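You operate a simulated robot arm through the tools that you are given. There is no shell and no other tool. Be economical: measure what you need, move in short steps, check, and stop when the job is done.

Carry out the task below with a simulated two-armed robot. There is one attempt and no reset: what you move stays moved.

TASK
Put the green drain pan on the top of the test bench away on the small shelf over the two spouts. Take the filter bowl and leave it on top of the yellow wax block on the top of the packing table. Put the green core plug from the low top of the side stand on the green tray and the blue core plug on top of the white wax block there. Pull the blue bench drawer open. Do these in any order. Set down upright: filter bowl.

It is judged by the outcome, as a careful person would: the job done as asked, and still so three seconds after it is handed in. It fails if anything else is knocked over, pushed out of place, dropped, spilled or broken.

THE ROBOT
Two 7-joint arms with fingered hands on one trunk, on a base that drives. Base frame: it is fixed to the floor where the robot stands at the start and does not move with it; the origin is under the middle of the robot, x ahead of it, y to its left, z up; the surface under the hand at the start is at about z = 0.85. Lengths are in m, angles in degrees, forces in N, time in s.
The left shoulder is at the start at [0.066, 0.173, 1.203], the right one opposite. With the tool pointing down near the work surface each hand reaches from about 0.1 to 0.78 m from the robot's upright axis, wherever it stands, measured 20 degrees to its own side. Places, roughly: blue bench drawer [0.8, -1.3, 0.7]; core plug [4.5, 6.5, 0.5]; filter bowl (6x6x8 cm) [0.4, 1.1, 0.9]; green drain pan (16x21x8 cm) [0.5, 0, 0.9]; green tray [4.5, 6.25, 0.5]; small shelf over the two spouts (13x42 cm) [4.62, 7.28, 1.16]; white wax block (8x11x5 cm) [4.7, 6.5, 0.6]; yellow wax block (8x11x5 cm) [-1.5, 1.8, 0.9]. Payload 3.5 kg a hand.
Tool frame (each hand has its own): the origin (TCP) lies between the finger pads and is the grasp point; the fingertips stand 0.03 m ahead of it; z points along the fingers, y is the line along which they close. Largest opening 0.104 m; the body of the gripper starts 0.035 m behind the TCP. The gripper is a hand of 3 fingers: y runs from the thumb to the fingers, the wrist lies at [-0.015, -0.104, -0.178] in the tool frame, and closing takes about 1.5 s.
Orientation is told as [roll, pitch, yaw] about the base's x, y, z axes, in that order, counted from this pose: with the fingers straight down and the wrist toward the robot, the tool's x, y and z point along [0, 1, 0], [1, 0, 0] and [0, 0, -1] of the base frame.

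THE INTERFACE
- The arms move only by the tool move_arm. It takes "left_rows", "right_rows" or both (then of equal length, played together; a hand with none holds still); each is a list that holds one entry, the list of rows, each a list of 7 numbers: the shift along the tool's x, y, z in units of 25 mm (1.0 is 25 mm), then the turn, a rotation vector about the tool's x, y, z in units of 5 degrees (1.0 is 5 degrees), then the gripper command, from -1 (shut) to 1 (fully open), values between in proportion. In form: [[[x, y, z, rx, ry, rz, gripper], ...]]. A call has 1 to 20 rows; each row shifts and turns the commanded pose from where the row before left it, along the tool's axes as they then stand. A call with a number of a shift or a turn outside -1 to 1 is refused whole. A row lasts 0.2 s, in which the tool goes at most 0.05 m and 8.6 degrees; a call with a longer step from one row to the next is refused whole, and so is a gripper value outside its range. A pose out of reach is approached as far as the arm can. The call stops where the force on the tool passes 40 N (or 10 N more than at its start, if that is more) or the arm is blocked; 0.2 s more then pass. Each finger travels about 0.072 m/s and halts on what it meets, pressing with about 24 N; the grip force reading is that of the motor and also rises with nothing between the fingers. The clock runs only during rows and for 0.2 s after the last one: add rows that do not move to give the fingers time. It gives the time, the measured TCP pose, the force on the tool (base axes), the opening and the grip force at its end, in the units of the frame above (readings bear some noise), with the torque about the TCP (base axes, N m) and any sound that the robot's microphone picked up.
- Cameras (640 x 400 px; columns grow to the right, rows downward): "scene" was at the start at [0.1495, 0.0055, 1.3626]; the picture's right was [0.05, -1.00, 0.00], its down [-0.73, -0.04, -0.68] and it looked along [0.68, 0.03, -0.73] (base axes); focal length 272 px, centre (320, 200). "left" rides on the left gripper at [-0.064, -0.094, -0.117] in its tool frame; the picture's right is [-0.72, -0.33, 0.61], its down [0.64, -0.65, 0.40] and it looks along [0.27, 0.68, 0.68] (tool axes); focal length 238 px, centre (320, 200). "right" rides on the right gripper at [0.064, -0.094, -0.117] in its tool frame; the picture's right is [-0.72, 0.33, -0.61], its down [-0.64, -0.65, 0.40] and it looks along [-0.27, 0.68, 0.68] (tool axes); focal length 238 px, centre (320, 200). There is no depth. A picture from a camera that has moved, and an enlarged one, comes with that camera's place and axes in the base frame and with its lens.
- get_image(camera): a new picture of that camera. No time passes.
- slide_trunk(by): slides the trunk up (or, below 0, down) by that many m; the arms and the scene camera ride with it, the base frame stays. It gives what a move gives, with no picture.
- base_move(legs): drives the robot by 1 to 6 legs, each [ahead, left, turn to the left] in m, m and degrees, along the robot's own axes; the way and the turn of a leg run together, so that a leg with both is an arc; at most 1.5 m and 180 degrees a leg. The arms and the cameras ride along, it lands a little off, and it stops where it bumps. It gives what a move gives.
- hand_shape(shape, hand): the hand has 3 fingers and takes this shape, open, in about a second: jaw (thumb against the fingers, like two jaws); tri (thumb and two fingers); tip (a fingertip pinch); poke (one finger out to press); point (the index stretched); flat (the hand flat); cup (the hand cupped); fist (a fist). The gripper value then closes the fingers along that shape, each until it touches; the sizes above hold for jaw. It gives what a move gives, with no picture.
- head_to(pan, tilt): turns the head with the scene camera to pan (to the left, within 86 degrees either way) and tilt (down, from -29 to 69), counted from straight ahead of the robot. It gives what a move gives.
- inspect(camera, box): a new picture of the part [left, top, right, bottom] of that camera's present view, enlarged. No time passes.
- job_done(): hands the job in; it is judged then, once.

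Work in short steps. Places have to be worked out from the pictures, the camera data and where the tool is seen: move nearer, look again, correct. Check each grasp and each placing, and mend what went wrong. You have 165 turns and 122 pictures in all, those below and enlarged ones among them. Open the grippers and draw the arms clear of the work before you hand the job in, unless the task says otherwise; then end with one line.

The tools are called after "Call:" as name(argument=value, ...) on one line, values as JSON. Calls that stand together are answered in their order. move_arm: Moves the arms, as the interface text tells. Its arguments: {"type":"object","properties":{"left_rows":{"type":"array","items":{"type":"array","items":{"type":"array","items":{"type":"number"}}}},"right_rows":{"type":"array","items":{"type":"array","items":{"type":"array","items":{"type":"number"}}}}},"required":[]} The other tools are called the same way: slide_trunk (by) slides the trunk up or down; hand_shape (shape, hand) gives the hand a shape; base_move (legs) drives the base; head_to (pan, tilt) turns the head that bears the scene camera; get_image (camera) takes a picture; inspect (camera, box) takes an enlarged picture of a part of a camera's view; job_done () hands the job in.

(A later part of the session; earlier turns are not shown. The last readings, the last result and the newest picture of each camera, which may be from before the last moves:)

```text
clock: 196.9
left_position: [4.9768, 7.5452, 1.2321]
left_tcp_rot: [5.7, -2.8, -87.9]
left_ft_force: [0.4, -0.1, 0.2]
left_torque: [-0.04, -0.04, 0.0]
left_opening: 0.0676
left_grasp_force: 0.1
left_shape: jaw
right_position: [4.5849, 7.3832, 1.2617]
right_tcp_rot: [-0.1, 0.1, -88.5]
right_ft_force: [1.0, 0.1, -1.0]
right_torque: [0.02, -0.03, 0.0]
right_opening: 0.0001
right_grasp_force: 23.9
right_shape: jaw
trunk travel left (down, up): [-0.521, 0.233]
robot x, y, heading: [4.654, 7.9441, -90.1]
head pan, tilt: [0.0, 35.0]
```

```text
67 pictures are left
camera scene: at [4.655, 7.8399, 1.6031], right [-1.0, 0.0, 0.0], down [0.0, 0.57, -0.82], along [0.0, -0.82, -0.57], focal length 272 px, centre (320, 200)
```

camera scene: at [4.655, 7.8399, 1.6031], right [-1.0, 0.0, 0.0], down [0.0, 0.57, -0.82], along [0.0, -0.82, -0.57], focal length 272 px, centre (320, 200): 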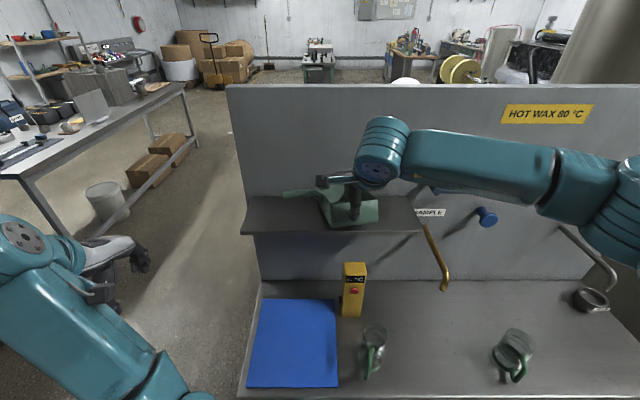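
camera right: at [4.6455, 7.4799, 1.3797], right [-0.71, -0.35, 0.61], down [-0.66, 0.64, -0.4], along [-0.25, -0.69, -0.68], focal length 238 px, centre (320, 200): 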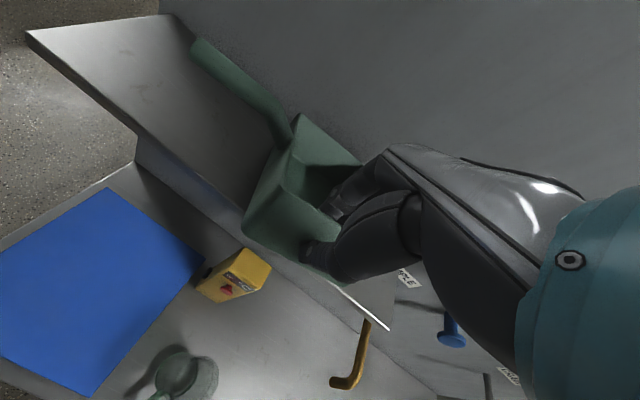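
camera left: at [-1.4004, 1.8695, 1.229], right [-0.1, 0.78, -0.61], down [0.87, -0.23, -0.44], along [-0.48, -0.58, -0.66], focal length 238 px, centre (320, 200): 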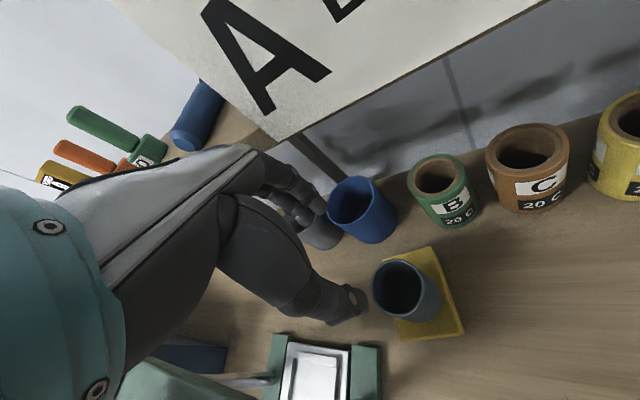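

The torque on the right wrist has dropped, so the pan may already be touching. I enlarge the view.

Call:
inspect(camera="scene", box=[230, 150, 450, 270])

Call:
inspect(camera="right", box=[140, 20, 440, 320])

```text
2.91 times, centred on (340, 210) of scene
camera zoom: at [4.655, 7.8399, 1.6031], right [-1.0, 0.0, 0.0], down [0.0, 0.57, -0.82], along [0.0, -0.82, -0.57], focal length 792 px, centre (262, 171)
```

zoom: 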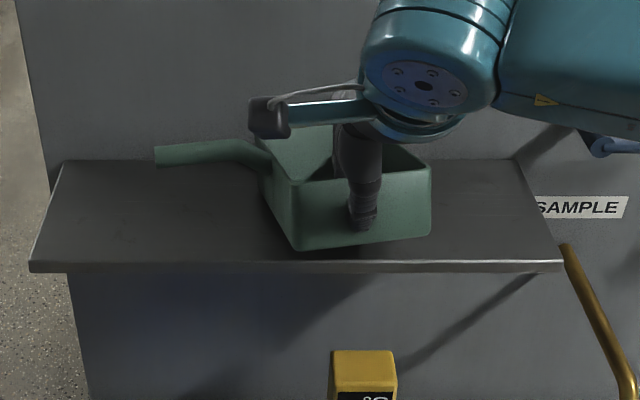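

```text
1.33 times, centred on (290, 170) of right
camera zoom: at [4.6455, 7.4799, 1.3797], right [-0.71, -0.35, 0.61], down [-0.66, 0.64, -0.4], along [-0.25, -0.69, -0.68], focal length 318 px, centre (360, 240)
```

zoom: 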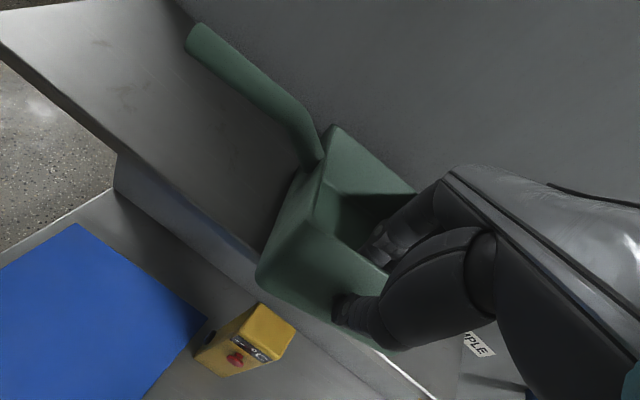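

The near edge still seems ~4 cm up while the far end is supported by something, likely rubbing the panel. I draw back 2 cm and up 1 cm and see whether the load returns.

Call:
move_arm(right_rows=[[[0, -0.3, -0.4, 0, 0, 0, -1], [0, -0.3, 0, 0, 0, 0, -1], [0, -0.2, 0, 0, 0, 0, -1], [0, 0, 0, 0, 0, 0, -1], [0, 0, 0, 0, 0, 0, -1]]])

Call:
inspect(camera="scene", box=[230, 150, 450, 270])

```text
clock: 198.1
left_position: [4.9771, 7.5447, 1.2311]
left_tcp_rot: [5.7, -2.8, -88.0]
left_ft_force: [-0.6, 0.0, 0.5]
left_torque: [-0.02, 0.02, 0.05]
left_opening: 0.0675
left_grasp_force: 0.0
left_shape: jaw
right_position: [4.5851, 7.4066, 1.2718]
right_tcp_rot: [-0.1, 0.2, -88.5]
right_ft_force: [0.3, 0.6, -3.1]
right_torque: [0.15, 0.03, -0.01]
right_opening: 0.0
right_grasp_force: 24.1
right_shape: jaw
trunk travel left (down, up): [-0.521, 0.233]
robot x, y, heading: [4.656, 7.9419, -90.0]
head pan, tilt: [0.0, 35.0]
```

```text
2.91 times, centred on (340, 210) of scene
camera zoom: at [4.6549, 7.8397, 1.6031], right [-1.0, 0.0, 0.0], down [0.0, 0.57, -0.82], along [0.0, -0.82, -0.57], focal length 792 px, centre (262, 171)
```

zoom: 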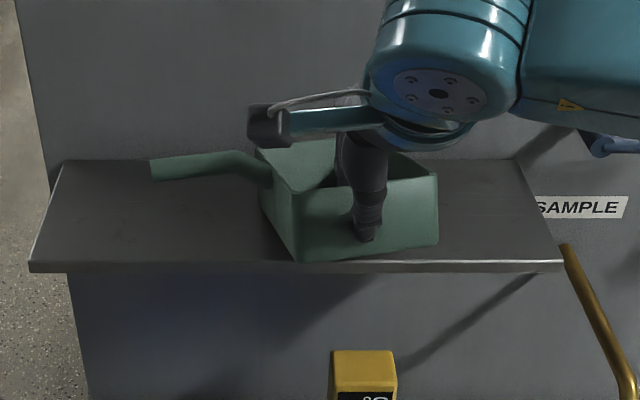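

The load returned, and the pan sits ~13° yawed in the grip, so its far-right corner touched the panel. I rotate the tool to square it.

Call:
move_arm(right_rows=[[[0, 0, 0, 0, 0, 0.65, -1], [0, 0, 0, 0, 0, 0.65, -1], [0, 0, 0, 0, 0, 0.65, -1], [0, 0, 0, 0, 0, 0.65, -1], [0, 0, 0, 0, 0, 0, -1], [0, 0, 0, 0, 0, 0, -1]]])

Call:
inspect(camera="scene", box=[230, 150, 450, 270])

```text
clock: 199.5
left_position: [4.9777, 7.5452, 1.2314]
left_tcp_rot: [5.8, -2.8, -88.0]
left_ft_force: [0.2, -0.1, 0.3]
left_torque: [0.0, 0.02, 0.03]
left_opening: 0.0677
left_grasp_force: 0.1
left_shape: jaw
right_position: [4.5826, 7.4062, 1.2695]
right_tcp_rot: [-0.1, 0.1, -101.6]
right_ft_force: [-0.1, -0.2, -1.7]
right_torque: [0.1, 0.01, 0.02]
right_opening: 0.0
right_grasp_force: 24.0
right_shape: jaw
trunk travel left (down, up): [-0.521, 0.233]
robot x, y, heading: [4.6523, 7.9467, -89.9]
head pan, tilt: [0.0, 35.0]
```

```text
2.91 times, centred on (340, 210) of scene
camera zoom: at [4.655, 7.8398, 1.6031], right [-1.0, 0.0, 0.0], down [0.0, 0.57, -0.82], along [0.0, -0.82, -0.57], focal length 792 px, centre (262, 171)
```

zoom: 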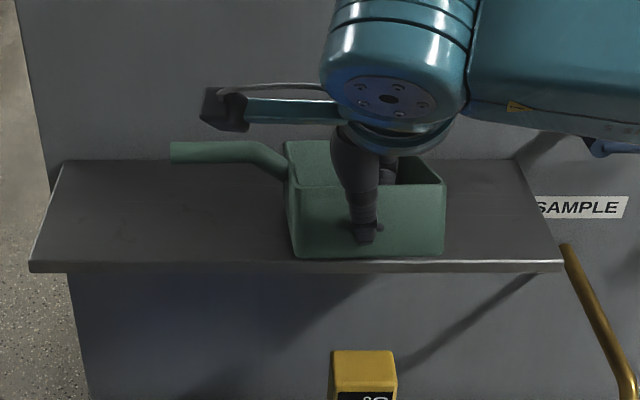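

The pan is square now; geometry says its far end has sagged ~20° and rests on the shelf. Lowering the near side will level it; I do so gently while easing forward a little.

Call:
move_arm(right_rows=[[[0.05, 0.2, 0.4, 0, 0, 0, -1], [0.05, 0.2, 0.4, 0, 0, 0, -1], [0.05, 0.2, 0.4, 0, 0, 0, -1], [0.05, 0.2, 0.4, 0, 0, 0, -1], [0, 0, 0.3, 0, 0, 0, -1], [0, 0, 0, 0, 0, 0, -1]]])

Call:
inspect(camera="scene", box=[230, 150, 450, 270])

```text
clock: 200.9
left_position: [4.9765, 7.5438, 1.2315]
left_tcp_rot: [5.7, -2.8, -88.1]
left_ft_force: [0.0, 0.7, -0.3]
left_torque: [-0.02, 0.02, 0.01]
left_opening: 0.0677
left_grasp_force: 0.1
left_shape: jaw
right_position: [4.5845, 7.3855, 1.2225]
right_tcp_rot: [-0.1, 0.1, -101.4]
right_ft_force: [0.1, 0.5, -0.5]
right_torque: [-0.07, 0.0, 0.05]
right_opening: 0.0
right_grasp_force: 23.8
right_shape: jaw
trunk travel left (down, up): [-0.521, 0.233]
robot x, y, heading: [4.6572, 7.9447, -90.0]
head pan, tilt: [0.0, 35.0]
```

```text
2.91 times, centred on (340, 210) of scene
camera zoom: at [4.655, 7.84, 1.6031], right [-1.0, 0.0, 0.0], down [0.0, 0.57, -0.82], along [0.0, -0.82, -0.57], focal length 792 px, centre (262, 171)
```

zoom: 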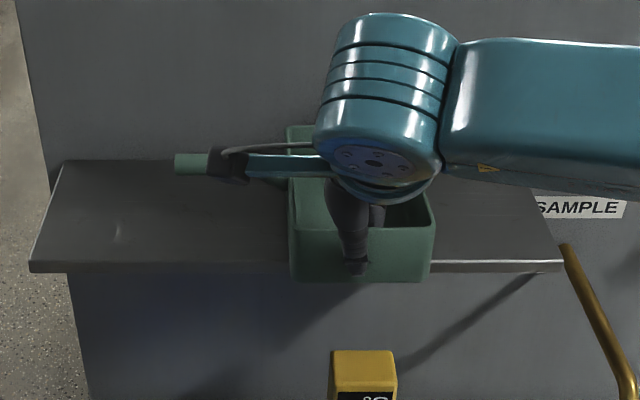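

Nearly level now, about 1.5 cm to go at the front. I lower a bit more.

Call:
move_arm(right_rows=[[[0, 0, 0.2, 0, 0, 0, -1], [0, 0, 0.2, 0, 0, 0, -1], [0, 0, 0.15, 0, 0, 0, -1], [0, 0, 0, 0, 0, 0, -1]]])

Call:
inspect(camera="scene", box=[230, 150, 450, 270])

```text
clock: 201.9
left_position: [4.9771, 7.5468, 1.2316]
left_tcp_rot: [5.7, -2.9, -88.0]
left_ft_force: [-0.6, 0.0, 0.0]
left_torque: [0.05, 0.02, 0.01]
left_opening: 0.0673
left_grasp_force: 0.1
left_shape: jaw
right_position: [4.585, 7.3874, 1.2105]
right_tcp_rot: [0.1, 0.0, -101.4]
right_ft_force: [-2.2, 2.5, 9.8]
right_torque: [-0.09, 0.13, 0.01]
right_opening: 0.0001
right_grasp_force: 24.0
right_shape: jaw
trunk travel left (down, up): [-0.521, 0.233]
robot x, y, heading: [4.6562, 7.9444, -90.0]
head pan, tilt: [0.0, 35.0]
```

```text
2.91 times, centred on (340, 210) of scene
camera zoom: at [4.6547, 7.8416, 1.6032], right [-1.0, 0.0, 0.0], down [0.0, 0.57, -0.82], along [0.0, -0.82, -0.57], focal length 792 px, centre (262, 171)
```

zoom: 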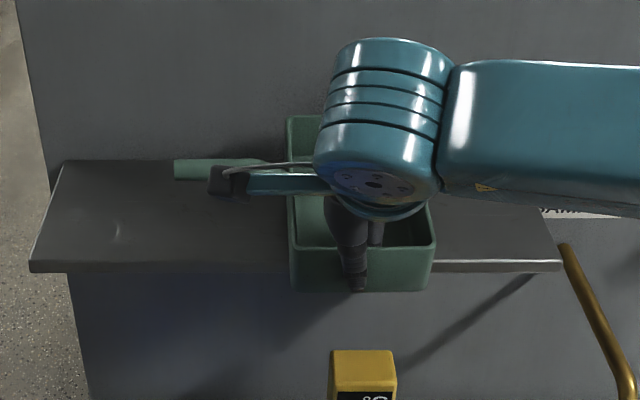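

The pan is down (10 N). I ease up 2 mm and slide it about 1.5 cm further back so that more of it is supported.

Call:
move_arm(right_rows=[[[0, 0, -0.12, 0, 0, 0, -1], [0.05, 0.2, 0, 0, 0, 0, -1], [0.05, 0.2, 0, 0, 0, 0, -1], [0.05, 0.2, 0, 0, 0, 0, -1], [0, 0, 0.1, 0, 0, 0, -1], [0, 0, 0, 0, 0, 0, -1]]])

```text
clock: 203.3
left_position: [4.9774, 7.549, 1.2336]
left_tcp_rot: [5.7, -3.1, -88.1]
left_ft_force: [-0.4, -0.3, -0.9]
left_torque: [0.0, -0.01, 0.02]
left_opening: 0.0675
left_grasp_force: 0.1
left_shape: jaw
right_position: [4.5845, 7.3741, 1.2114]
right_tcp_rot: [0.0, -0.1, -101.4]
right_ft_force: [-1.7, 9.3, 19.5]
right_torque: [0.14, 0.11, -0.04]
right_opening: 0.0
right_grasp_force: 23.8
right_shape: jaw
trunk travel left (down, up): [-0.521, 0.233]
robot x, y, heading: [4.6572, 7.9431, -89.7]
head pan, tilt: [0.0, 35.0]
```

It now touches the back panel. I ease the load off and open the hand slowly.

Call:
move_arm(right_rows=[[[0, -0.1, -0.15, 0, 0, 0, -1], [0, 0, 0, 0, 0, 0, -1], [0, 0, 0, 0, 0, 0, -0.85], [0, 0, 0, 0, 0, 0, -0.7], [0, 0, 0, 0, 0, 0, -0.5], [0, 0, 0, 0, 0, 0, -0.3], [0, 0, 0, 0, 0, 0, -0.2], [0, 0, 0, 0, 0, 0, -0.2]]])

Call:
inspect(camera="scene", box=[230, 150, 450, 270])

Call:
get_image(camera="right")

```text
clock: 205.1
left_position: [4.9768, 7.5471, 1.231]
left_tcp_rot: [5.7, -2.9, -88.0]
left_ft_force: [0.2, -0.8, -0.8]
left_torque: [-0.02, 0.02, 0.0]
left_opening: 0.0675
left_grasp_force: 0.0
left_shape: jaw
right_position: [4.5846, 7.3732, 1.2127]
right_tcp_rot: [-0.2, 0.1, -101.4]
right_ft_force: [-0.1, -0.2, 0.0]
right_torque: [0.01, 0.02, -0.02]
right_opening: 0.041
right_grasp_force: 0.0
right_shape: jaw
trunk travel left (down, up): [-0.521, 0.233]
robot x, y, heading: [4.654, 7.9423, -89.9]
head pan, tilt: [0.0, 35.0]
```

```text
2.91 times, centred on (340, 210) of scene
camera zoom: at [4.655, 7.8399, 1.6031], right [-1.0, 0.0, 0.0], down [0.0, 0.57, -0.82], along [0.0, -0.82, -0.57], focal length 792 px, centre (262, 171)
```

zoom: 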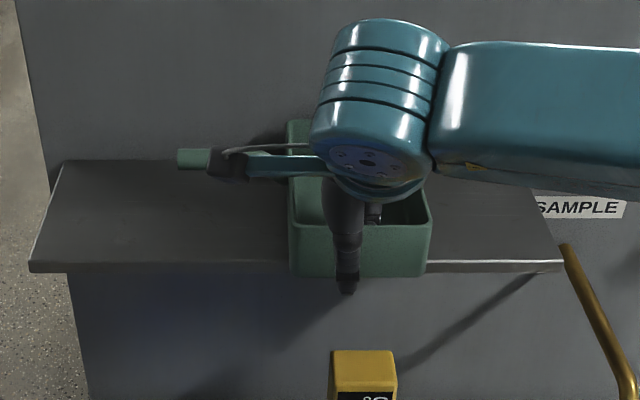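

```text
59 pictures are left
camera right: at [4.6657, 7.4527, 1.3308], right [-0.77, -0.18, 0.61], down [-0.5, 0.77, -0.4], along [-0.4, -0.62, -0.68], focal length 238 px, centre (320, 200)
```

right: 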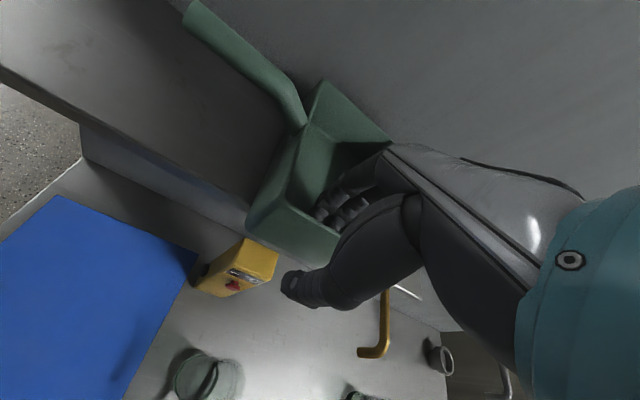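

Released and steady. I lift the right hand straight up and then back off.

Call:
move_arm(right_rows=[[[0, 0, -0.5, 0, 0, 0, -0.2], [0, 0, -0.8, 0, 0, 0, -0.2], [0, 0, -0.8, 0, 0, 0, -0.2], [0, 0, -0.8, 0, 0, 0, -0.2], [0, 0, -0.8, 0, 0, 0, -0.2], [0, 0, -0.8, 0, 0, 0, -0.2], [0, -0.9, 0, 0, 0, 0, 0], [0, -0.9, 0, 0, 0, 0, 0], [0, -0.9, 0, 0, 0, 0, 0], [0, -0.9, 0, 0, 0, 0, 0], [0, -0.9, 0, 0, 0, 0, 0], [0, -0.9, 0, 0, 0, 0, 0]]])

Call:
base_move(legs=[[-0.3, 0, 0]])

Call:
get_image(camera="scene")

```text
clock: 207.7
left_position: [4.9763, 7.5457, 1.2308]
left_tcp_rot: [5.7, -2.7, -87.9]
left_ft_force: [0.3, 0.6, 0.9]
left_torque: [0.01, -0.03, 0.01]
left_opening: 0.0675
left_grasp_force: 0.1
left_shape: jaw
right_position: [4.6105, 7.5052, 1.3257]
right_tcp_rot: [-0.1, 0.2, -101.5]
right_ft_force: [1.1, 0.9, 0.0]
right_torque: [0.01, -0.01, -0.02]
right_opening: 0.0514
right_grasp_force: 0.1
right_shape: jaw
trunk travel left (down, up): [-0.521, 0.233]
robot x, y, heading: [4.6541, 7.9463, -89.8]
head pan, tilt: [0.0, 35.0]
```

```text
clock: 209.8
left_position: [4.977, 7.8405, 1.2324]
left_tcp_rot: [5.7, -2.8, -88.1]
left_ft_force: [-0.2, -1.0, -0.6]
left_torque: [0.0, -0.02, -0.03]
left_opening: 0.0674
left_grasp_force: 0.1
left_shape: jaw
right_position: [4.6117, 7.7999, 1.3261]
right_tcp_rot: [-0.2, 0.2, -101.4]
right_ft_force: [-1.1, 0.2, -0.2]
right_torque: [-0.01, -0.03, 0.02]
right_opening: 0.0515
right_grasp_force: 0.0
right_shape: jaw
trunk travel left (down, up): [-0.521, 0.233]
robot x, y, heading: [4.6533, 8.2403, -89.9]
head pan, tilt: [0.0, 35.0]
```

```text
58 pictures are left
camera scene: at [4.655, 8.1353, 1.6031], right [-1.0, 0.0, 0.0], down [0.0, 0.57, -0.82], along [0.0, -0.82, -0.57], focal length 272 px, centre (320, 200)
```

scene: 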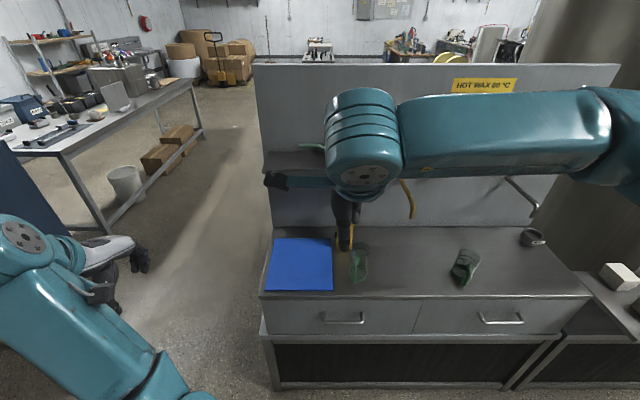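

The pan is placed; the arm hides it but I'll check it in passing. Now I drive back round to the south side of the stand.

Call:
base_move(legs=[[0, 0.95, 0], [1.5, 0, 0], [1.4, 0, 0], [0, 0, 180], [0, 0.95, 0]])

Call:
head_to(pan=0, tilt=40)

Call:
get_image(camera="scene")

```text
clock: 240.6
left_position: [4.3148, 5.7184, 1.2326]
left_tcp_rot: [5.8, -2.8, 91.0]
left_ft_force: [0.1, 0.6, -0.3]
left_torque: [0.01, 0.0, 0.0]
left_opening: 0.0673
left_grasp_force: 0.0
left_shape: jaw
right_position: [4.6817, 5.7532, 1.3252]
right_tcp_rot: [-0.1, 0.2, 77.5]
right_ft_force: [0.3, 0.4, -0.2]
right_torque: [0.03, -0.04, 0.01]
right_opening: 0.0515
right_grasp_force: 0.1
right_shape: jaw
trunk travel left (down, up): [-0.521, 0.233]
robot x, y, heading: [4.6296, 5.3113, 89.2]
head pan, tilt: [0.0, 35.0]
```

```text
clock: 241.3
left_position: [4.3135, 5.7187, 1.2314]
left_tcp_rot: [5.8, -3.0, 91.1]
left_ft_force: [1.3, 0.0, 0.3]
left_torque: [0.02, 0.01, 0.0]
left_opening: 0.0673
left_grasp_force: 0.1
left_shape: jaw
right_position: [4.6818, 5.7522, 1.3254]
right_tcp_rot: [-0.2, 0.1, 77.5]
right_ft_force: [0.9, 0.2, -0.9]
right_torque: [0.01, 0.0, -0.01]
right_opening: 0.0516
right_grasp_force: 0.1
right_shape: jaw
trunk travel left (down, up): [-0.521, 0.233]
robot x, y, heading: [4.6321, 5.3125, 89.0]
head pan, tilt: [0.0, 40.0]
```

```text
57 pictures are left
camera scene: at [4.6325, 5.4177, 1.5956], right [1.0, -0.02, 0.0], down [-0.01, -0.64, -0.77], along [0.01, 0.77, -0.64], focal length 272 px, centre (320, 200)
```

scene: 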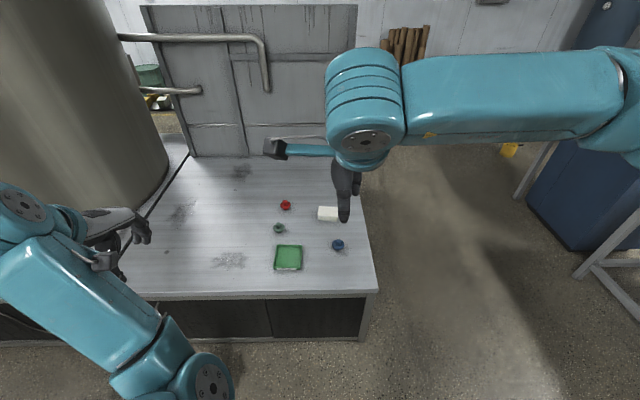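

I move up to the stand (edge near y = 6.07) and lower the trunk.

Call:
base_move(legs=[[0.47, -0.02, 1]])

Call:
slide_trunk(by=-0.4)

Call:
head_to(pan=0, tilt=45)

Call:
get_image(camera="scene")

```text
clock: 244.1
left_position: [4.3309, 6.1778, 1.2324]
left_tcp_rot: [5.7, -2.8, 92.0]
left_ft_force: [0.1, 0.2, 0.1]
left_torque: [0.01, 0.0, 0.01]
left_opening: 0.0675
left_grasp_force: 0.1
left_shape: jaw
right_position: [4.6977, 6.2178, 1.3261]
right_tcp_rot: [-0.2, 0.1, 78.4]
right_ft_force: [-0.7, 0.0, 0.1]
right_torque: [-0.02, 0.0, 0.03]
right_opening: 0.0514
right_grasp_force: 0.1
right_shape: jaw
trunk travel left (down, up): [-0.521, 0.233]
robot x, y, heading: [4.6582, 5.7771, 89.9]
head pan, tilt: [0.0, 40.0]
```

```text
clock: 247.9
left_position: [4.3149, 6.2068, 0.7532]
left_tcp_rot: [8.9, 10.6, 93.6]
left_ft_force: [-1.1, -0.8, 0.1]
left_torque: [0.0, -0.02, -0.01]
left_opening: 0.0676
left_grasp_force: 0.0
left_shape: jaw
right_position: [4.6977, 6.2177, 0.9262]
right_tcp_rot: [-0.1, 0.1, 78.4]
right_ft_force: [-0.2, 0.1, 0.0]
right_torque: [0.02, -0.01, -0.01]
right_opening: 0.0514
right_grasp_force: 0.0
right_shape: jaw
trunk travel left (down, up): [-0.121, 0.633]
robot x, y, heading: [4.6538, 5.7739, 90.2]
head pan, tilt: [0.0, 40.0]
```

```text
clock: 248.6
left_position: [4.3144, 6.2081, 0.7526]
left_tcp_rot: [8.7, 10.5, 93.5]
left_ft_force: [-0.4, -0.1, 0.1]
left_torque: [-0.03, 0.0, -0.02]
left_opening: 0.0674
left_grasp_force: 0.0
left_shape: jaw
right_position: [4.6988, 6.2171, 0.9252]
right_tcp_rot: [-0.1, 0.1, 78.5]
right_ft_force: [-0.6, 0.2, 0.5]
right_torque: [-0.02, 0.0, 0.01]
right_opening: 0.0516
right_grasp_force: 0.1
right_shape: jaw
trunk travel left (down, up): [-0.121, 0.633]
robot x, y, heading: [4.6534, 5.7768, 89.8]
head pan, tilt: [0.0, 45.0]
```

```text
56 pictures are left
camera scene: at [4.6556, 6.0157, 1.1801], right [1.0, 0.0, 0.0], down [0.0, -0.71, -0.71], along [0.0, 0.71, -0.71], focal length 272 px, centre (320, 200)
```

scene: 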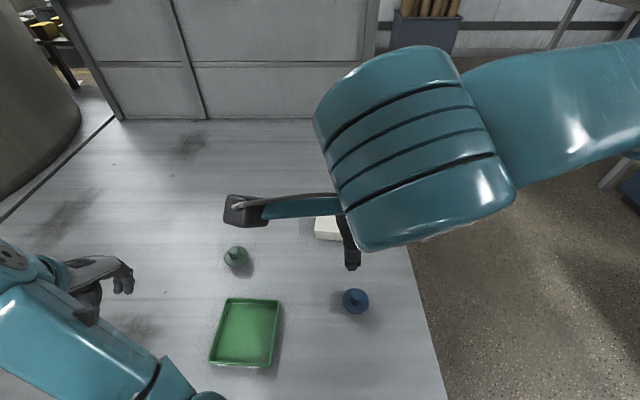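

The plugs and tray are well in view. I straighten the left hand and bring it above the green plug at about (4.42, 6.45).

Call:
move_arm(left_rows=[[[0, 0, 0, -0.7, -0.58, 0.23, 0.3], [0, 0, 0, -0.7, -0.58, 0.23, 0.3], [0, 0, 0, -0.7, -0.58, 0.23, 0.3], [-0.42, 0.96, 0, 0, 0, 0, 0.3], [-0.42, 0.96, 0, 0, 0, 0, 0.3], [-0.42, 0.96, 0, 0, 0, 0, 0.3], [-0.42, 0.96, 0, 0, 0, 0, 0.3], [-0.42, 0.96, 0, 0, 0, 0, 0.3], [-0.42, 0.96, 0, 0, 0, 0, 0.3], [-0.42, 0.96, 0, 0, 0, 0, 0.3], [-0.42, 0.96, 0, 0, 0, 0, 0.3], [-0.42, 0.96, 0, 0, 0, 0, 0.3], [-0.42, 0.96, 0, 0, 0, 0, 0.3], [0, 0, 0, 0, 0, 0, 0.3]]])

Call:
get_image(camera="left")

Call:
get_image(camera="scene")

```text
clock: 251.6
left_position: [4.4429, 6.4417, 0.7467]
left_tcp_rot: [-2.8, 0.9, 88.4]
left_ft_force: [0.4, -0.5, 0.1]
left_torque: [0.01, 0.02, -0.02]
left_opening: 0.0672
left_grasp_force: 0.1
left_shape: jaw
left hand out of reach, approached as far as the arm can: row 2
right_position: [4.6986, 6.2169, 0.9265]
right_tcp_rot: [-0.2, 0.1, 78.5]
right_ft_force: [0.7, -0.2, -0.5]
right_torque: [0.0, -0.02, 0.0]
right_opening: 0.0517
right_grasp_force: 0.1
right_shape: jaw
trunk travel left (down, up): [-0.121, 0.633]
robot x, y, heading: [4.6488, 5.7795, 89.9]
head pan, tilt: [0.0, 45.0]
```

```text
55 pictures are left
camera left: at [4.4998, 6.3482, 0.8686], right [0.74, -0.36, -0.57], down [-0.64, -0.64, -0.42], along [-0.21, 0.68, -0.7], focal length 238 px, centre (320, 200)
```

left: 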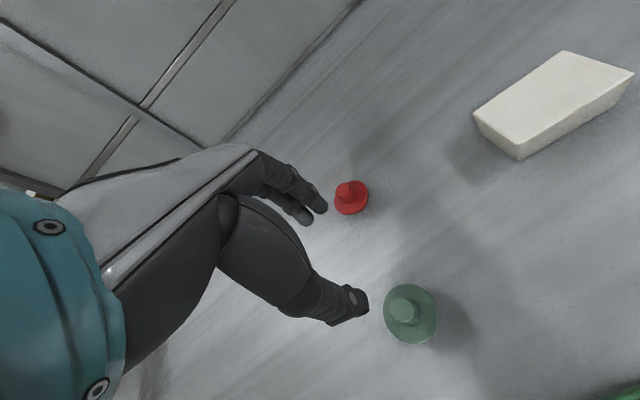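

```text
54 pictures are left
camera scene: at [4.6556, 6.0157, 1.18], right [1.0, 0.0, 0.0], down [0.0, -0.71, -0.71], along [0.0, 0.71, -0.71], focal length 272 px, centre (320, 200)
```

scene: 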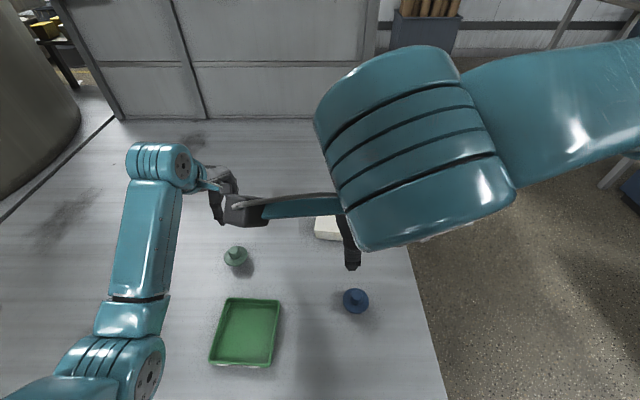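

Triangulating gives the green knob top near (4.434, 6.430, 0.57). I straighten the hand, centre it, and lower to z≈0.645.

Call:
move_arm(left_rows=[[[0.36, -0.48, 0, -0.18, 0.56, -0.32, 0.3], [0, 0, 0.82, 0, 0, 0, 0.3], [0, 0, 0.82, 0, 0, 0, 0.3], [0, 0, 0.82, 0, 0, 0, 0.3], [0, 0, 0.82, 0, 0, 0, 0.3], [0, 0, 0.82, 0, 0, 0, 0.3], [0, 0, 0, 0, 0, 0, 0.3]]])

Call:
get_image(camera="left")

Call:
inspect(camera="scene", box=[160, 170, 320, 300])

```text
clock: 253.2
left_position: [4.4364, 6.4298, 0.644]
left_tcp_rot: [0.0, 0.1, 89.9]
left_ft_force: [0.4, -0.3, -0.5]
left_torque: [0.03, -0.03, 0.04]
left_opening: 0.0674
left_grasp_force: 0.0
left_shape: jaw
right_position: [4.6987, 6.2171, 0.9257]
right_tcp_rot: [-0.2, 0.1, 78.5]
right_ft_force: [0.2, -0.1, -0.2]
right_torque: [0.03, -0.01, 0.01]
right_opening: 0.0517
right_grasp_force: 0.1
right_shape: jaw
trunk travel left (down, up): [-0.121, 0.633]
robot x, y, heading: [4.6544, 5.7796, 90.1]
head pan, tilt: [0.0, 45.0]
```

```text
53 pictures are left
camera left: at [4.4998, 6.3359, 0.7615], right [0.72, -0.33, -0.61], down [-0.64, -0.65, -0.4], along [-0.27, 0.68, -0.68], focal length 238 px, centre (320, 200)
```

left: 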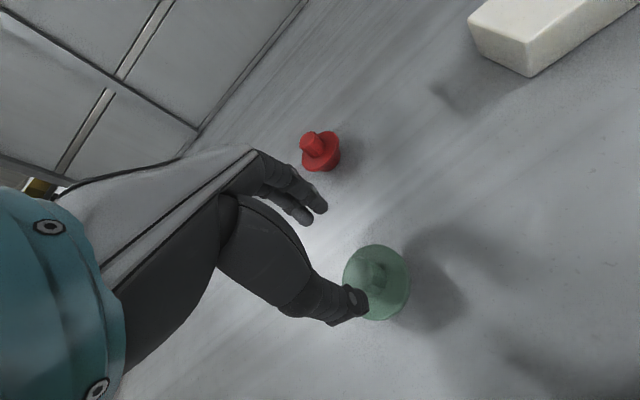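

```text
3.08 times, centred on (240, 235) of scene
camera zoom: at [4.6556, 6.0157, 1.18], right [1.0, 0.0, 0.0], down [0.0, -0.71, -0.71], along [0.0, 0.71, -0.71], focal length 838 px, centre (566, 92)
```

zoom: 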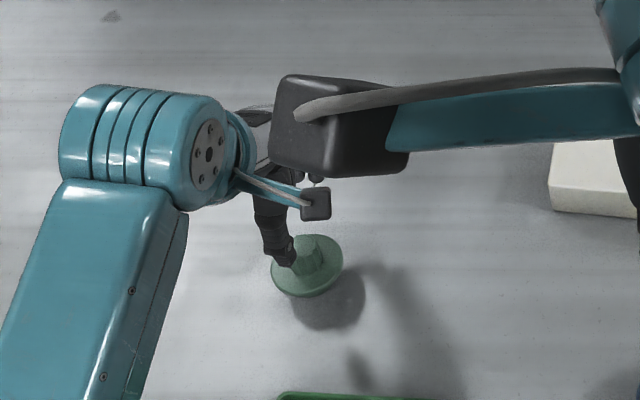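

The hand camera puts the knob directly below the TCP, with its top near z≈0.55. I lower to about 0.575 and check.

Call:
move_arm(left_rows=[[[0.1, -0.1, 0.9, 0, 0, 0, 0.3], [0, 0, 0.9, 0, 0, 0, 0.3], [0, 0, 0.9, 0, 0, 0, 0.3], [0, 0, 0, 0, 0, 0, 0.3]]])

Call:
get_image(camera="left")

```text
clock: 254.2
left_position: [4.4333, 6.429, 0.5791]
left_tcp_rot: [-0.1, -0.6, 90.0]
left_ft_force: [-1.9, 1.0, 23.5]
left_torque: [-0.79, 0.02, 0.05]
left_opening: 0.067
left_grasp_force: 0.0
left_shape: jaw
right_position: [4.6992, 6.2172, 0.9265]
right_tcp_rot: [0.0, 0.0, 78.5]
right_ft_force: [-0.2, 0.7, 0.3]
right_torque: [0.0, 0.01, 0.0]
right_opening: 0.0515
right_grasp_force: 0.1
right_shape: jaw
trunk travel left (down, up): [-0.121, 0.633]
robot x, y, heading: [4.6591, 5.776, 90.0]
head pan, tilt: [0.0, 45.0]
```

```text
51 pictures are left
camera left: at [4.4966, 6.3343, 0.6964], right [0.72, -0.32, -0.62], down [-0.64, -0.65, -0.41], along [-0.27, 0.69, -0.67], focal length 238 px, centre (320, 200)
```

left: 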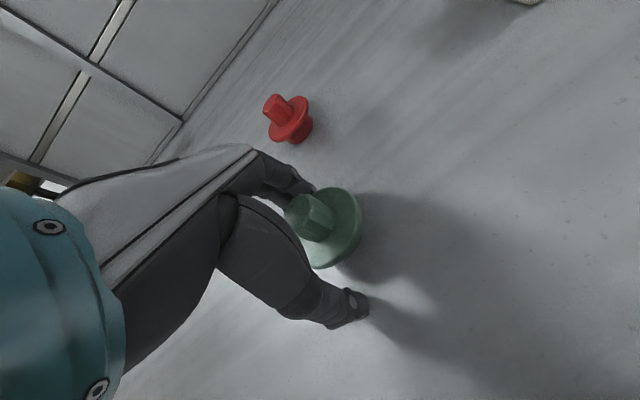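

The thumb touched the plug's flange (top ≈0.549), so the knob stands above that. I rise 7 mm and close on the knob.

Call:
move_arm(left_rows=[[[0, 0, -0.3, 0, 0, 0, 0.3], [0, 0, 0, 0, 0, 0, 0.0], [0, 0, 0, 0, 0, 0, -0.4], [0, 0, 0, 0, 0, 0, -1], [0, 0, 0, 0, 0, 0, -1], [0, 0, 0, 0, 0, 0, -1], [0, 0, 0, 0, 0, 0, -1], [0, 0, 0, 0, 0, 0, -1]]])

Call:
get_image(camera="left")

```text
clock: 256.0
left_position: [4.4324, 6.4293, 0.5846]
left_tcp_rot: [0.1, 0.2, 89.9]
left_ft_force: [-0.1, 0.3, 0.7]
left_torque: [0.01, -0.02, -0.01]
left_opening: 0.0358
left_grasp_force: 24.8
left_shape: jaw
right_position: [4.6979, 6.2191, 0.9265]
right_tcp_rot: [-0.1, 0.2, 78.5]
right_ft_force: [0.1, -0.9, -0.4]
right_torque: [0.0, 0.01, -0.01]
right_opening: 0.0517
right_grasp_force: 0.0
right_shape: jaw
trunk travel left (down, up): [-0.121, 0.633]
robot x, y, heading: [4.6528, 5.7764, 90.3]
head pan, tilt: [0.0, 45.0]
```

```text
50 pictures are left
camera left: at [4.4963, 6.3343, 0.7014], right [0.72, -0.33, -0.61], down [-0.64, -0.65, -0.4], along [-0.27, 0.68, -0.68], focal length 238 px, centre (320, 200)
```

left: 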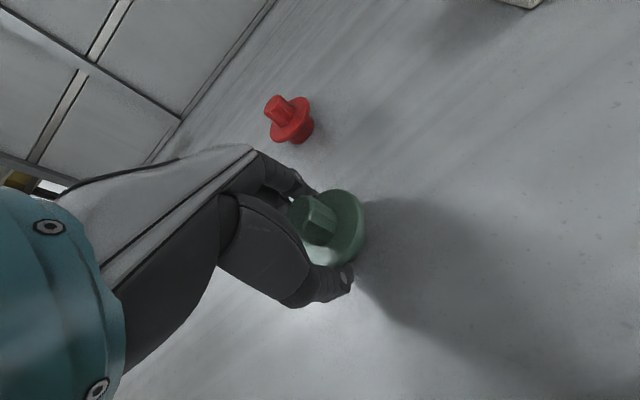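

Gripping something 3.6 cm wide. I lift 4 cm and check.

Call:
move_arm(left_rows=[[[0, 0, -0.5, 0, 0, 0, -1], [0, 0, -0.6, 0, 0, 0, -1], [0, 0, -0.6, 0, 0, 0, -1], [0, 0, 0, 0, 0, 0, -1]]])

Call:
get_image(camera="left")

```text
clock: 257.0
left_position: [4.433, 6.4272, 0.6271]
left_tcp_rot: [0.0, 0.1, 89.9]
left_ft_force: [1.2, 0.4, -0.2]
left_torque: [0.02, -0.01, 0.03]
left_opening: 0.0358
left_grasp_force: 23.9
left_shape: jaw
right_position: [4.6971, 6.2172, 0.9259]
right_tcp_rot: [-0.2, 0.1, 78.5]
right_ft_force: [-0.1, -0.2, 0.1]
right_torque: [-0.01, 0.02, -0.01]
right_opening: 0.0513
right_grasp_force: 0.1
right_shape: jaw
trunk travel left (down, up): [-0.121, 0.633]
robot x, y, heading: [4.6514, 5.7808, 89.9]
head pan, tilt: [0.0, 45.0]
```

```text
49 pictures are left
camera left: at [4.4962, 6.3332, 0.7447], right [0.72, -0.33, -0.61], down [-0.64, -0.65, -0.4], along [-0.27, 0.68, -0.68], focal length 238 px, centre (320, 200)
```

left: 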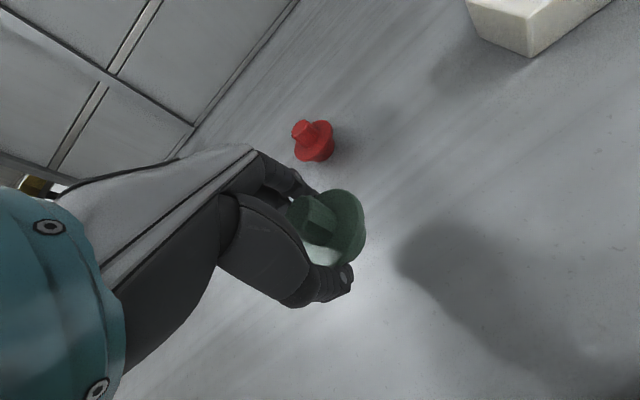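

The green plug is held. I raise it and carry it over the green tray's centre (4.48, 6.25).

Call:
move_arm(left_rows=[[[0, 0, -0.8, 0, 0, 0, -1], [0, 0, -0.8, 0, 0, 0, -1], [-0.23, -0.89, 0, 0, 0, 0, -1], [-0.23, -0.89, 0, 0, 0, 0, -1], [-0.23, -0.89, 0, 0, 0, 0, -1], [-0.23, -0.89, 0, 0, 0, 0, -1], [-0.23, -0.89, 0, 0, 0, 0, -1], [-0.23, -0.89, 0, 0, 0, 0, -1], [-0.23, -0.89, 0, 0, 0, 0, -1], [-0.23, -0.89, 0, 0, 0, 0, -1], [0, 0, 0, 0, 0, 0, -1]]])

Call:
inspect(camera="scene", box=[160, 230, 360, 390])

Call:
get_image(camera="left")

```text
clock: 259.4
left_position: [4.4786, 6.2484, 0.6661]
left_tcp_rot: [-0.1, 0.0, 89.8]
left_ft_force: [0.1, -0.4, -0.2]
left_torque: [-0.01, 0.04, -0.01]
left_opening: 0.0356
left_grasp_force: 24.2
left_shape: jaw
right_position: [4.6974, 6.2178, 0.926]
right_tcp_rot: [0.0, 0.1, 78.5]
right_ft_force: [0.9, 0.4, -0.2]
right_torque: [-0.02, 0.01, 0.0]
right_opening: 0.0513
right_grasp_force: 0.1
right_shape: jaw
trunk travel left (down, up): [-0.121, 0.633]
robot x, y, heading: [4.6523, 5.776, 90.0]
head pan, tilt: [0.0, 45.0]
```

```text
2.50 times, centred on (260, 310) of scene
camera zoom: at [4.6556, 6.0157, 1.18], right [1.0, 0.0, 0.0], down [0.0, -0.71, -0.71], along [0.0, 0.71, -0.71], focal length 681 px, centre (470, -75)
```

zoom: 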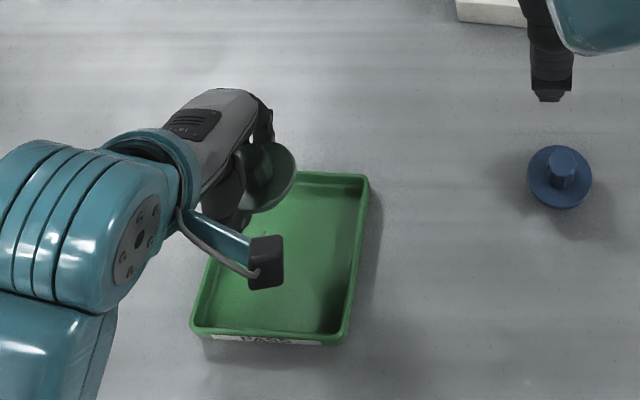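

```text
47 pictures are left
camera left: at [4.5423, 6.1553, 0.7835], right [0.72, -0.33, -0.61], down [-0.64, -0.65, -0.4], along [-0.27, 0.68, -0.68], focal length 238 px, centre (320, 200)
```

left: 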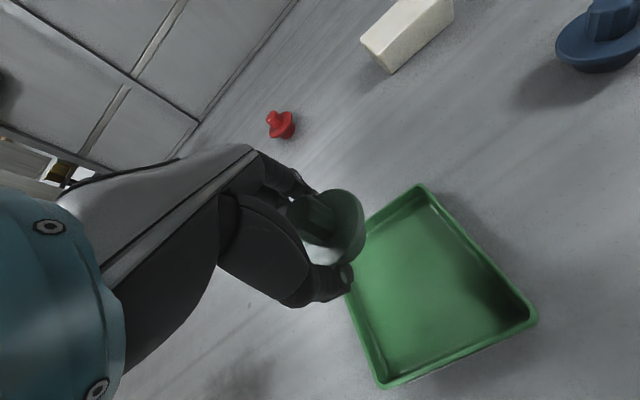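

The point straight below the plug is the tray's centre. I lower until it touches.

Call:
move_arm(left_rows=[[[0, 0, 0.8, 0, 0, 0, -1], [0, 0, 0.8, 0, 0, 0, -1], [0, 0, 0.5, 0, 0, 0, -1], [0, 0, 0.25, 0, 0, 0, -1], [0, 0, 0.2, 0, 0, 0, -1], [0, 0, 0, 0, 0, 0, -1]]])

```text
clock: 260.8
left_position: [4.4777, 6.2499, 0.6026]
left_tcp_rot: [0.0, 0.1, 89.9]
left_ft_force: [0.0, -0.1, 0.0]
left_torque: [0.01, 0.02, 0.01]
left_opening: 0.0354
left_grasp_force: 24.0
left_shape: jaw
right_position: [4.6977, 6.2186, 0.9258]
right_tcp_rot: [0.0, 0.1, 78.4]
right_ft_force: [0.7, -0.2, -0.4]
right_torque: [0.01, -0.01, 0.02]
right_opening: 0.0512
right_grasp_force: 0.1
right_shape: jaw
trunk travel left (down, up): [-0.121, 0.633]
robot x, y, heading: [4.6547, 5.7788, 89.7]
head pan, tilt: [0.0, 45.0]
```

Not yet in contact; a few more millimetres.

Call:
move_arm(left_rows=[[[0, 0, 0.2, 0, 0, 0, -1], [0, 0, 0.15, 0, 0, 0, -1], [0, 0, 0.1, 0, 0, 0, -1], [0, 0, 0, 0, 0, 0, -1]]])

Call:
get_image(camera="left")

```text
clock: 261.8
left_position: [4.4792, 6.2506, 0.5914]
left_tcp_rot: [0.0, 0.2, 90.0]
left_ft_force: [0.0, 0.0, 0.0]
left_torque: [0.05, -0.01, 0.01]
left_opening: 0.0353
left_grasp_force: 23.6
left_shape: jaw
right_position: [4.6976, 6.2194, 0.9267]
right_tcp_rot: [-0.2, 0.0, 78.5]
right_ft_force: [0.0, -0.4, 0.1]
right_torque: [-0.02, 0.0, 0.02]
right_opening: 0.0511
right_grasp_force: 0.1
right_shape: jaw
trunk travel left (down, up): [-0.121, 0.633]
robot x, y, heading: [4.6538, 5.7807, 89.9]
head pan, tilt: [0.0, 45.0]
```

```text
46 pictures are left
camera left: at [4.543, 6.1561, 0.7084], right [0.72, -0.33, -0.61], down [-0.64, -0.65, -0.4], along [-0.27, 0.68, -0.68], focal length 238 px, centre (320, 200)
```

left: 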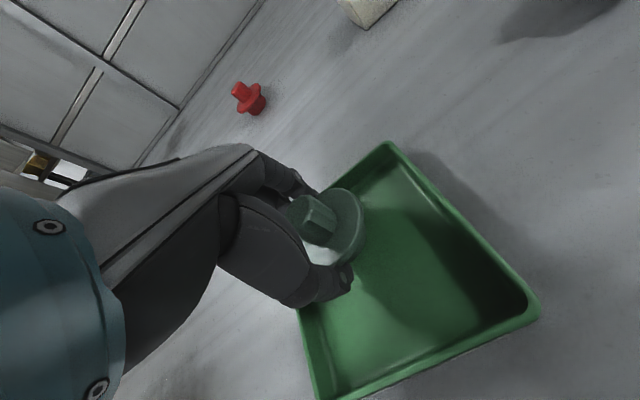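

The pick-up height was 0.5846, so contact is due about 0.587. I continue gently.

Call:
move_arm(left_rows=[[[0, 0, 0.1, 0, 0, 0, -1], [0, 0, 0.1, 0, 0, 0, -1], [0, 0, 0, 0, 0, 0, -1]]])

```text
clock: 262.6
left_position: [4.4788, 6.2491, 0.587]
left_tcp_rot: [-0.1, 0.0, 89.9]
left_ft_force: [-0.8, 0.5, -0.2]
left_torque: [0.02, -0.01, 0.01]
left_opening: 0.0355
left_grasp_force: 23.6
left_shape: jaw
right_position: [4.6987, 6.2185, 0.9271]
right_tcp_rot: [-0.1, 0.0, 78.4]
right_ft_force: [-0.2, -0.6, -0.4]
right_torque: [0.03, 0.02, -0.01]
right_opening: 0.0514
right_grasp_force: 0.2
right_shape: jaw
trunk travel left (down, up): [-0.121, 0.633]
robot x, y, heading: [4.654, 5.7794, 90.2]
head pan, tilt: [0.0, 45.0]
```

Still free; two more small steps.

Call:
move_arm(left_rows=[[[0, 0, 0.08, 0, 0, 0, -1], [0, 0, 0.08, 0, 0, 0, -1], [0, 0, 0.08, 0, 0, 0, -1], [0, 0, 0, 0, 0, 0, -1]]])

Call:
get_image(camera="left")

```text
clock: 263.6
left_position: [4.4794, 6.2508, 0.5833]
left_tcp_rot: [-0.1, -0.2, 89.9]
left_ft_force: [-0.6, -2.0, 18.6]
left_torque: [-0.12, -0.07, 0.03]
left_opening: 0.0354
left_grasp_force: 23.8
left_shape: jaw
right_position: [4.6994, 6.2164, 0.9264]
right_tcp_rot: [-0.1, 0.0, 78.6]
right_ft_force: [0.7, 0.1, 0.2]
right_torque: [0.01, 0.02, -0.01]
right_opening: 0.0513
right_grasp_force: 0.1
right_shape: jaw
trunk travel left (down, up): [-0.121, 0.633]
robot x, y, heading: [4.6554, 5.7793, 90.1]
head pan, tilt: [0.0, 45.0]
```

```text
45 pictures are left
camera left: at [4.5428, 6.1562, 0.7002], right [0.72, -0.32, -0.61], down [-0.64, -0.65, -0.41], along [-0.27, 0.69, -0.67], focal length 238 px, centre (320, 200)
```

left: 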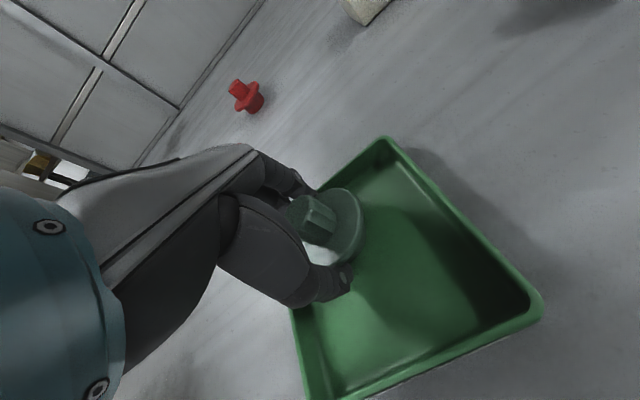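

Contact at z 0.583, inside the tray. I ease and open, then lift away.

Call:
move_arm(left_rows=[[[0, 0, -0.06, 0, 0, 0, -1], [0, 0, 0, 0, 0, 0, -0.2], [0, 0, 0, 0, 0, 0, 0.0], [0, 0, 0, 0, 0, 0, 0.2], [0, 0, 0, 0, 0, 0, 0.3], [0, 0, 0, 0, 0, 0, 0.3], [0, 0, -0.8, 0, 0, 0, 0.3], [0, 0, -0.8, 0, 0, 0, 0.3], [0, 0, -0.8, 0, 0, 0, 0.3], [0, 0, -0.8, 0, 0, 0, 0.3], [0, 0, -0.8, 0, 0, 0, 0.3]]])

Call:
get_image(camera="left")

```text
clock: 266.0
left_position: [4.4791, 6.2502, 0.6854]
left_tcp_rot: [0.0, 0.1, 89.9]
left_ft_force: [-0.3, -0.2, -0.1]
left_torque: [0.03, 0.01, -0.02]
left_opening: 0.0674
left_grasp_force: 0.1
left_shape: jaw
right_position: [4.6972, 6.2174, 0.9248]
right_tcp_rot: [0.0, 0.1, 78.5]
right_ft_force: [0.7, 0.1, 0.1]
right_torque: [-0.03, 0.02, 0.01]
right_opening: 0.0512
right_grasp_force: 0.0
right_shape: jaw
trunk travel left (down, up): [-0.121, 0.633]
robot x, y, heading: [4.6563, 5.7779, 89.9]
head pan, tilt: [0.0, 45.0]
```

```text
44 pictures are left
camera left: at [4.5425, 6.1566, 0.8024], right [0.72, -0.33, -0.61], down [-0.64, -0.65, -0.4], along [-0.27, 0.68, -0.68], focal length 238 px, centre (320, 200)
```

left: 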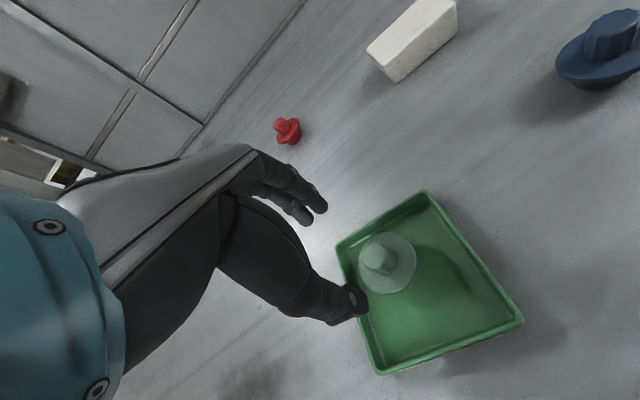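

The green plug stands on the tray. I withdraw the left hand and bring the right hand above the blue plug at about (4.749, 6.309).

Call:
move_arm(left_rows=[[[0.6, 0, -0.4, 0, 0, 0, 0.3], [0.6, 0, -0.4, 0, 0, 0, 0.3], [0.6, 0, -0.4, 0, 0, 0, 0.3], [0.6, 0, -0.4, 0, 0, 0, 0.3], [0.6, 0, -0.4, 0, 0, 0, 0.3], [0.6, 0, -0.4, 0, 0, 0, 0.3], [0.6, 0, -0.4, 0, 0, 0, 0.3], [0.6, 0, -0.4, 0, 0, 0, 0.3], [0, 0, 0, 0, 0, 0, 0.3], [0, 0, 0, 0, 0, 0, 0.3], [0, 0, 0, 0, 0, 0, 0.3], [0, 0, 0, 0, 0, 0, 0.3]]], right_rows=[[[-0.11, 0.36, 0.89, 0, 0, -0.7, 0.3], [-0.11, 0.36, 0.89, 0, 0, -0.7, 0.3], [-0.11, 0.36, 0.89, 0, 0, -0.7, 0.3], [-0.11, 0.36, 0.89, 0, 0, 0, 0.3], [-0.11, 0.36, 0.89, 0, 0, 0, 0.3], [-0.11, 0.36, 0.89, 0, 0, 0, 0.3], [-0.11, 0.36, 0.89, 0, 0, 0, 0.3], [-0.11, 0.36, 0.89, 0, 0, 0, 0.3], [-0.11, 0.36, 0.89, 0, 0, 0, 0.3], [-0.11, 0.36, 0.89, 0, 0, 0, 0.3], [-0.11, 0.36, 0.89, 0, 0, 0, 0.3], [0, 0, 0, 0, 0, 0, 0.3]]])

Call:
get_image(camera="right")

Call:
get_image(camera="scene")

```text
clock: 268.6
left_position: [4.3572, 6.2501, 0.7633]
left_tcp_rot: [0.0, 0.2, 90.0]
left_ft_force: [-0.1, 0.6, -0.5]
left_torque: [0.01, -0.01, -0.01]
left_opening: 0.0672
left_grasp_force: 0.2
left_shape: jaw
right_position: [4.7332, 6.3144, 0.6815]
right_tcp_rot: [-0.2, 0.2, 89.1]
right_ft_force: [0.2, -0.2, -0.1]
right_torque: [0.02, -0.01, -0.03]
right_opening: 0.0675
right_grasp_force: 0.1
right_shape: jaw
trunk travel left (down, up): [-0.121, 0.633]
robot x, y, heading: [4.6546, 5.7804, 90.1]
head pan, tilt: [0.0, 45.0]
```

```text
43 pictures are left
camera right: at [4.6671, 6.2214, 0.7991], right [0.72, 0.32, 0.61], down [0.63, -0.66, -0.4], along [0.28, 0.68, -0.68], focal length 238 px, centre (320, 200)
```

right: 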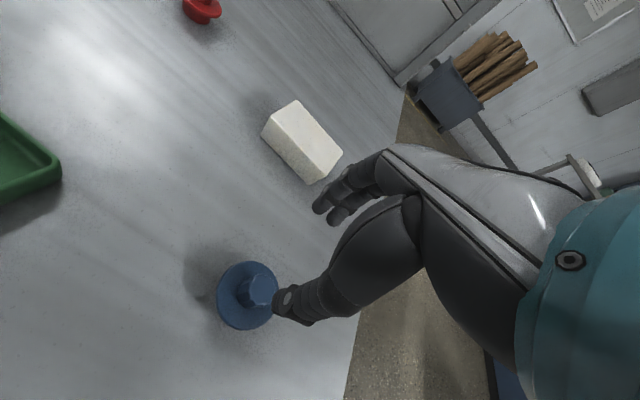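

```text
42 pictures are left
camera scene: at [4.6557, 6.0157, 1.1801], right [1.0, 0.0, 0.0], down [0.0, -0.71, -0.71], along [0.0, 0.71, -0.71], focal length 272 px, centre (320, 200)
```

scene: 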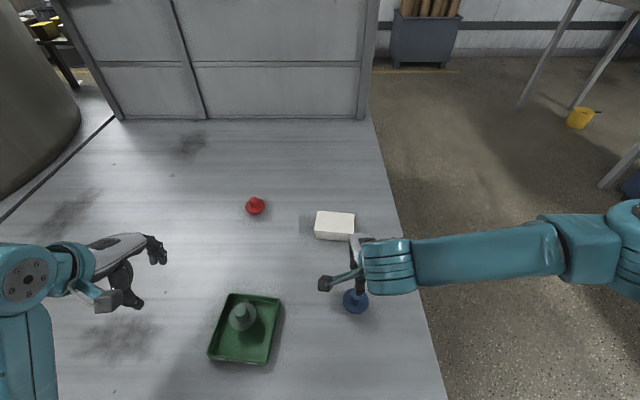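

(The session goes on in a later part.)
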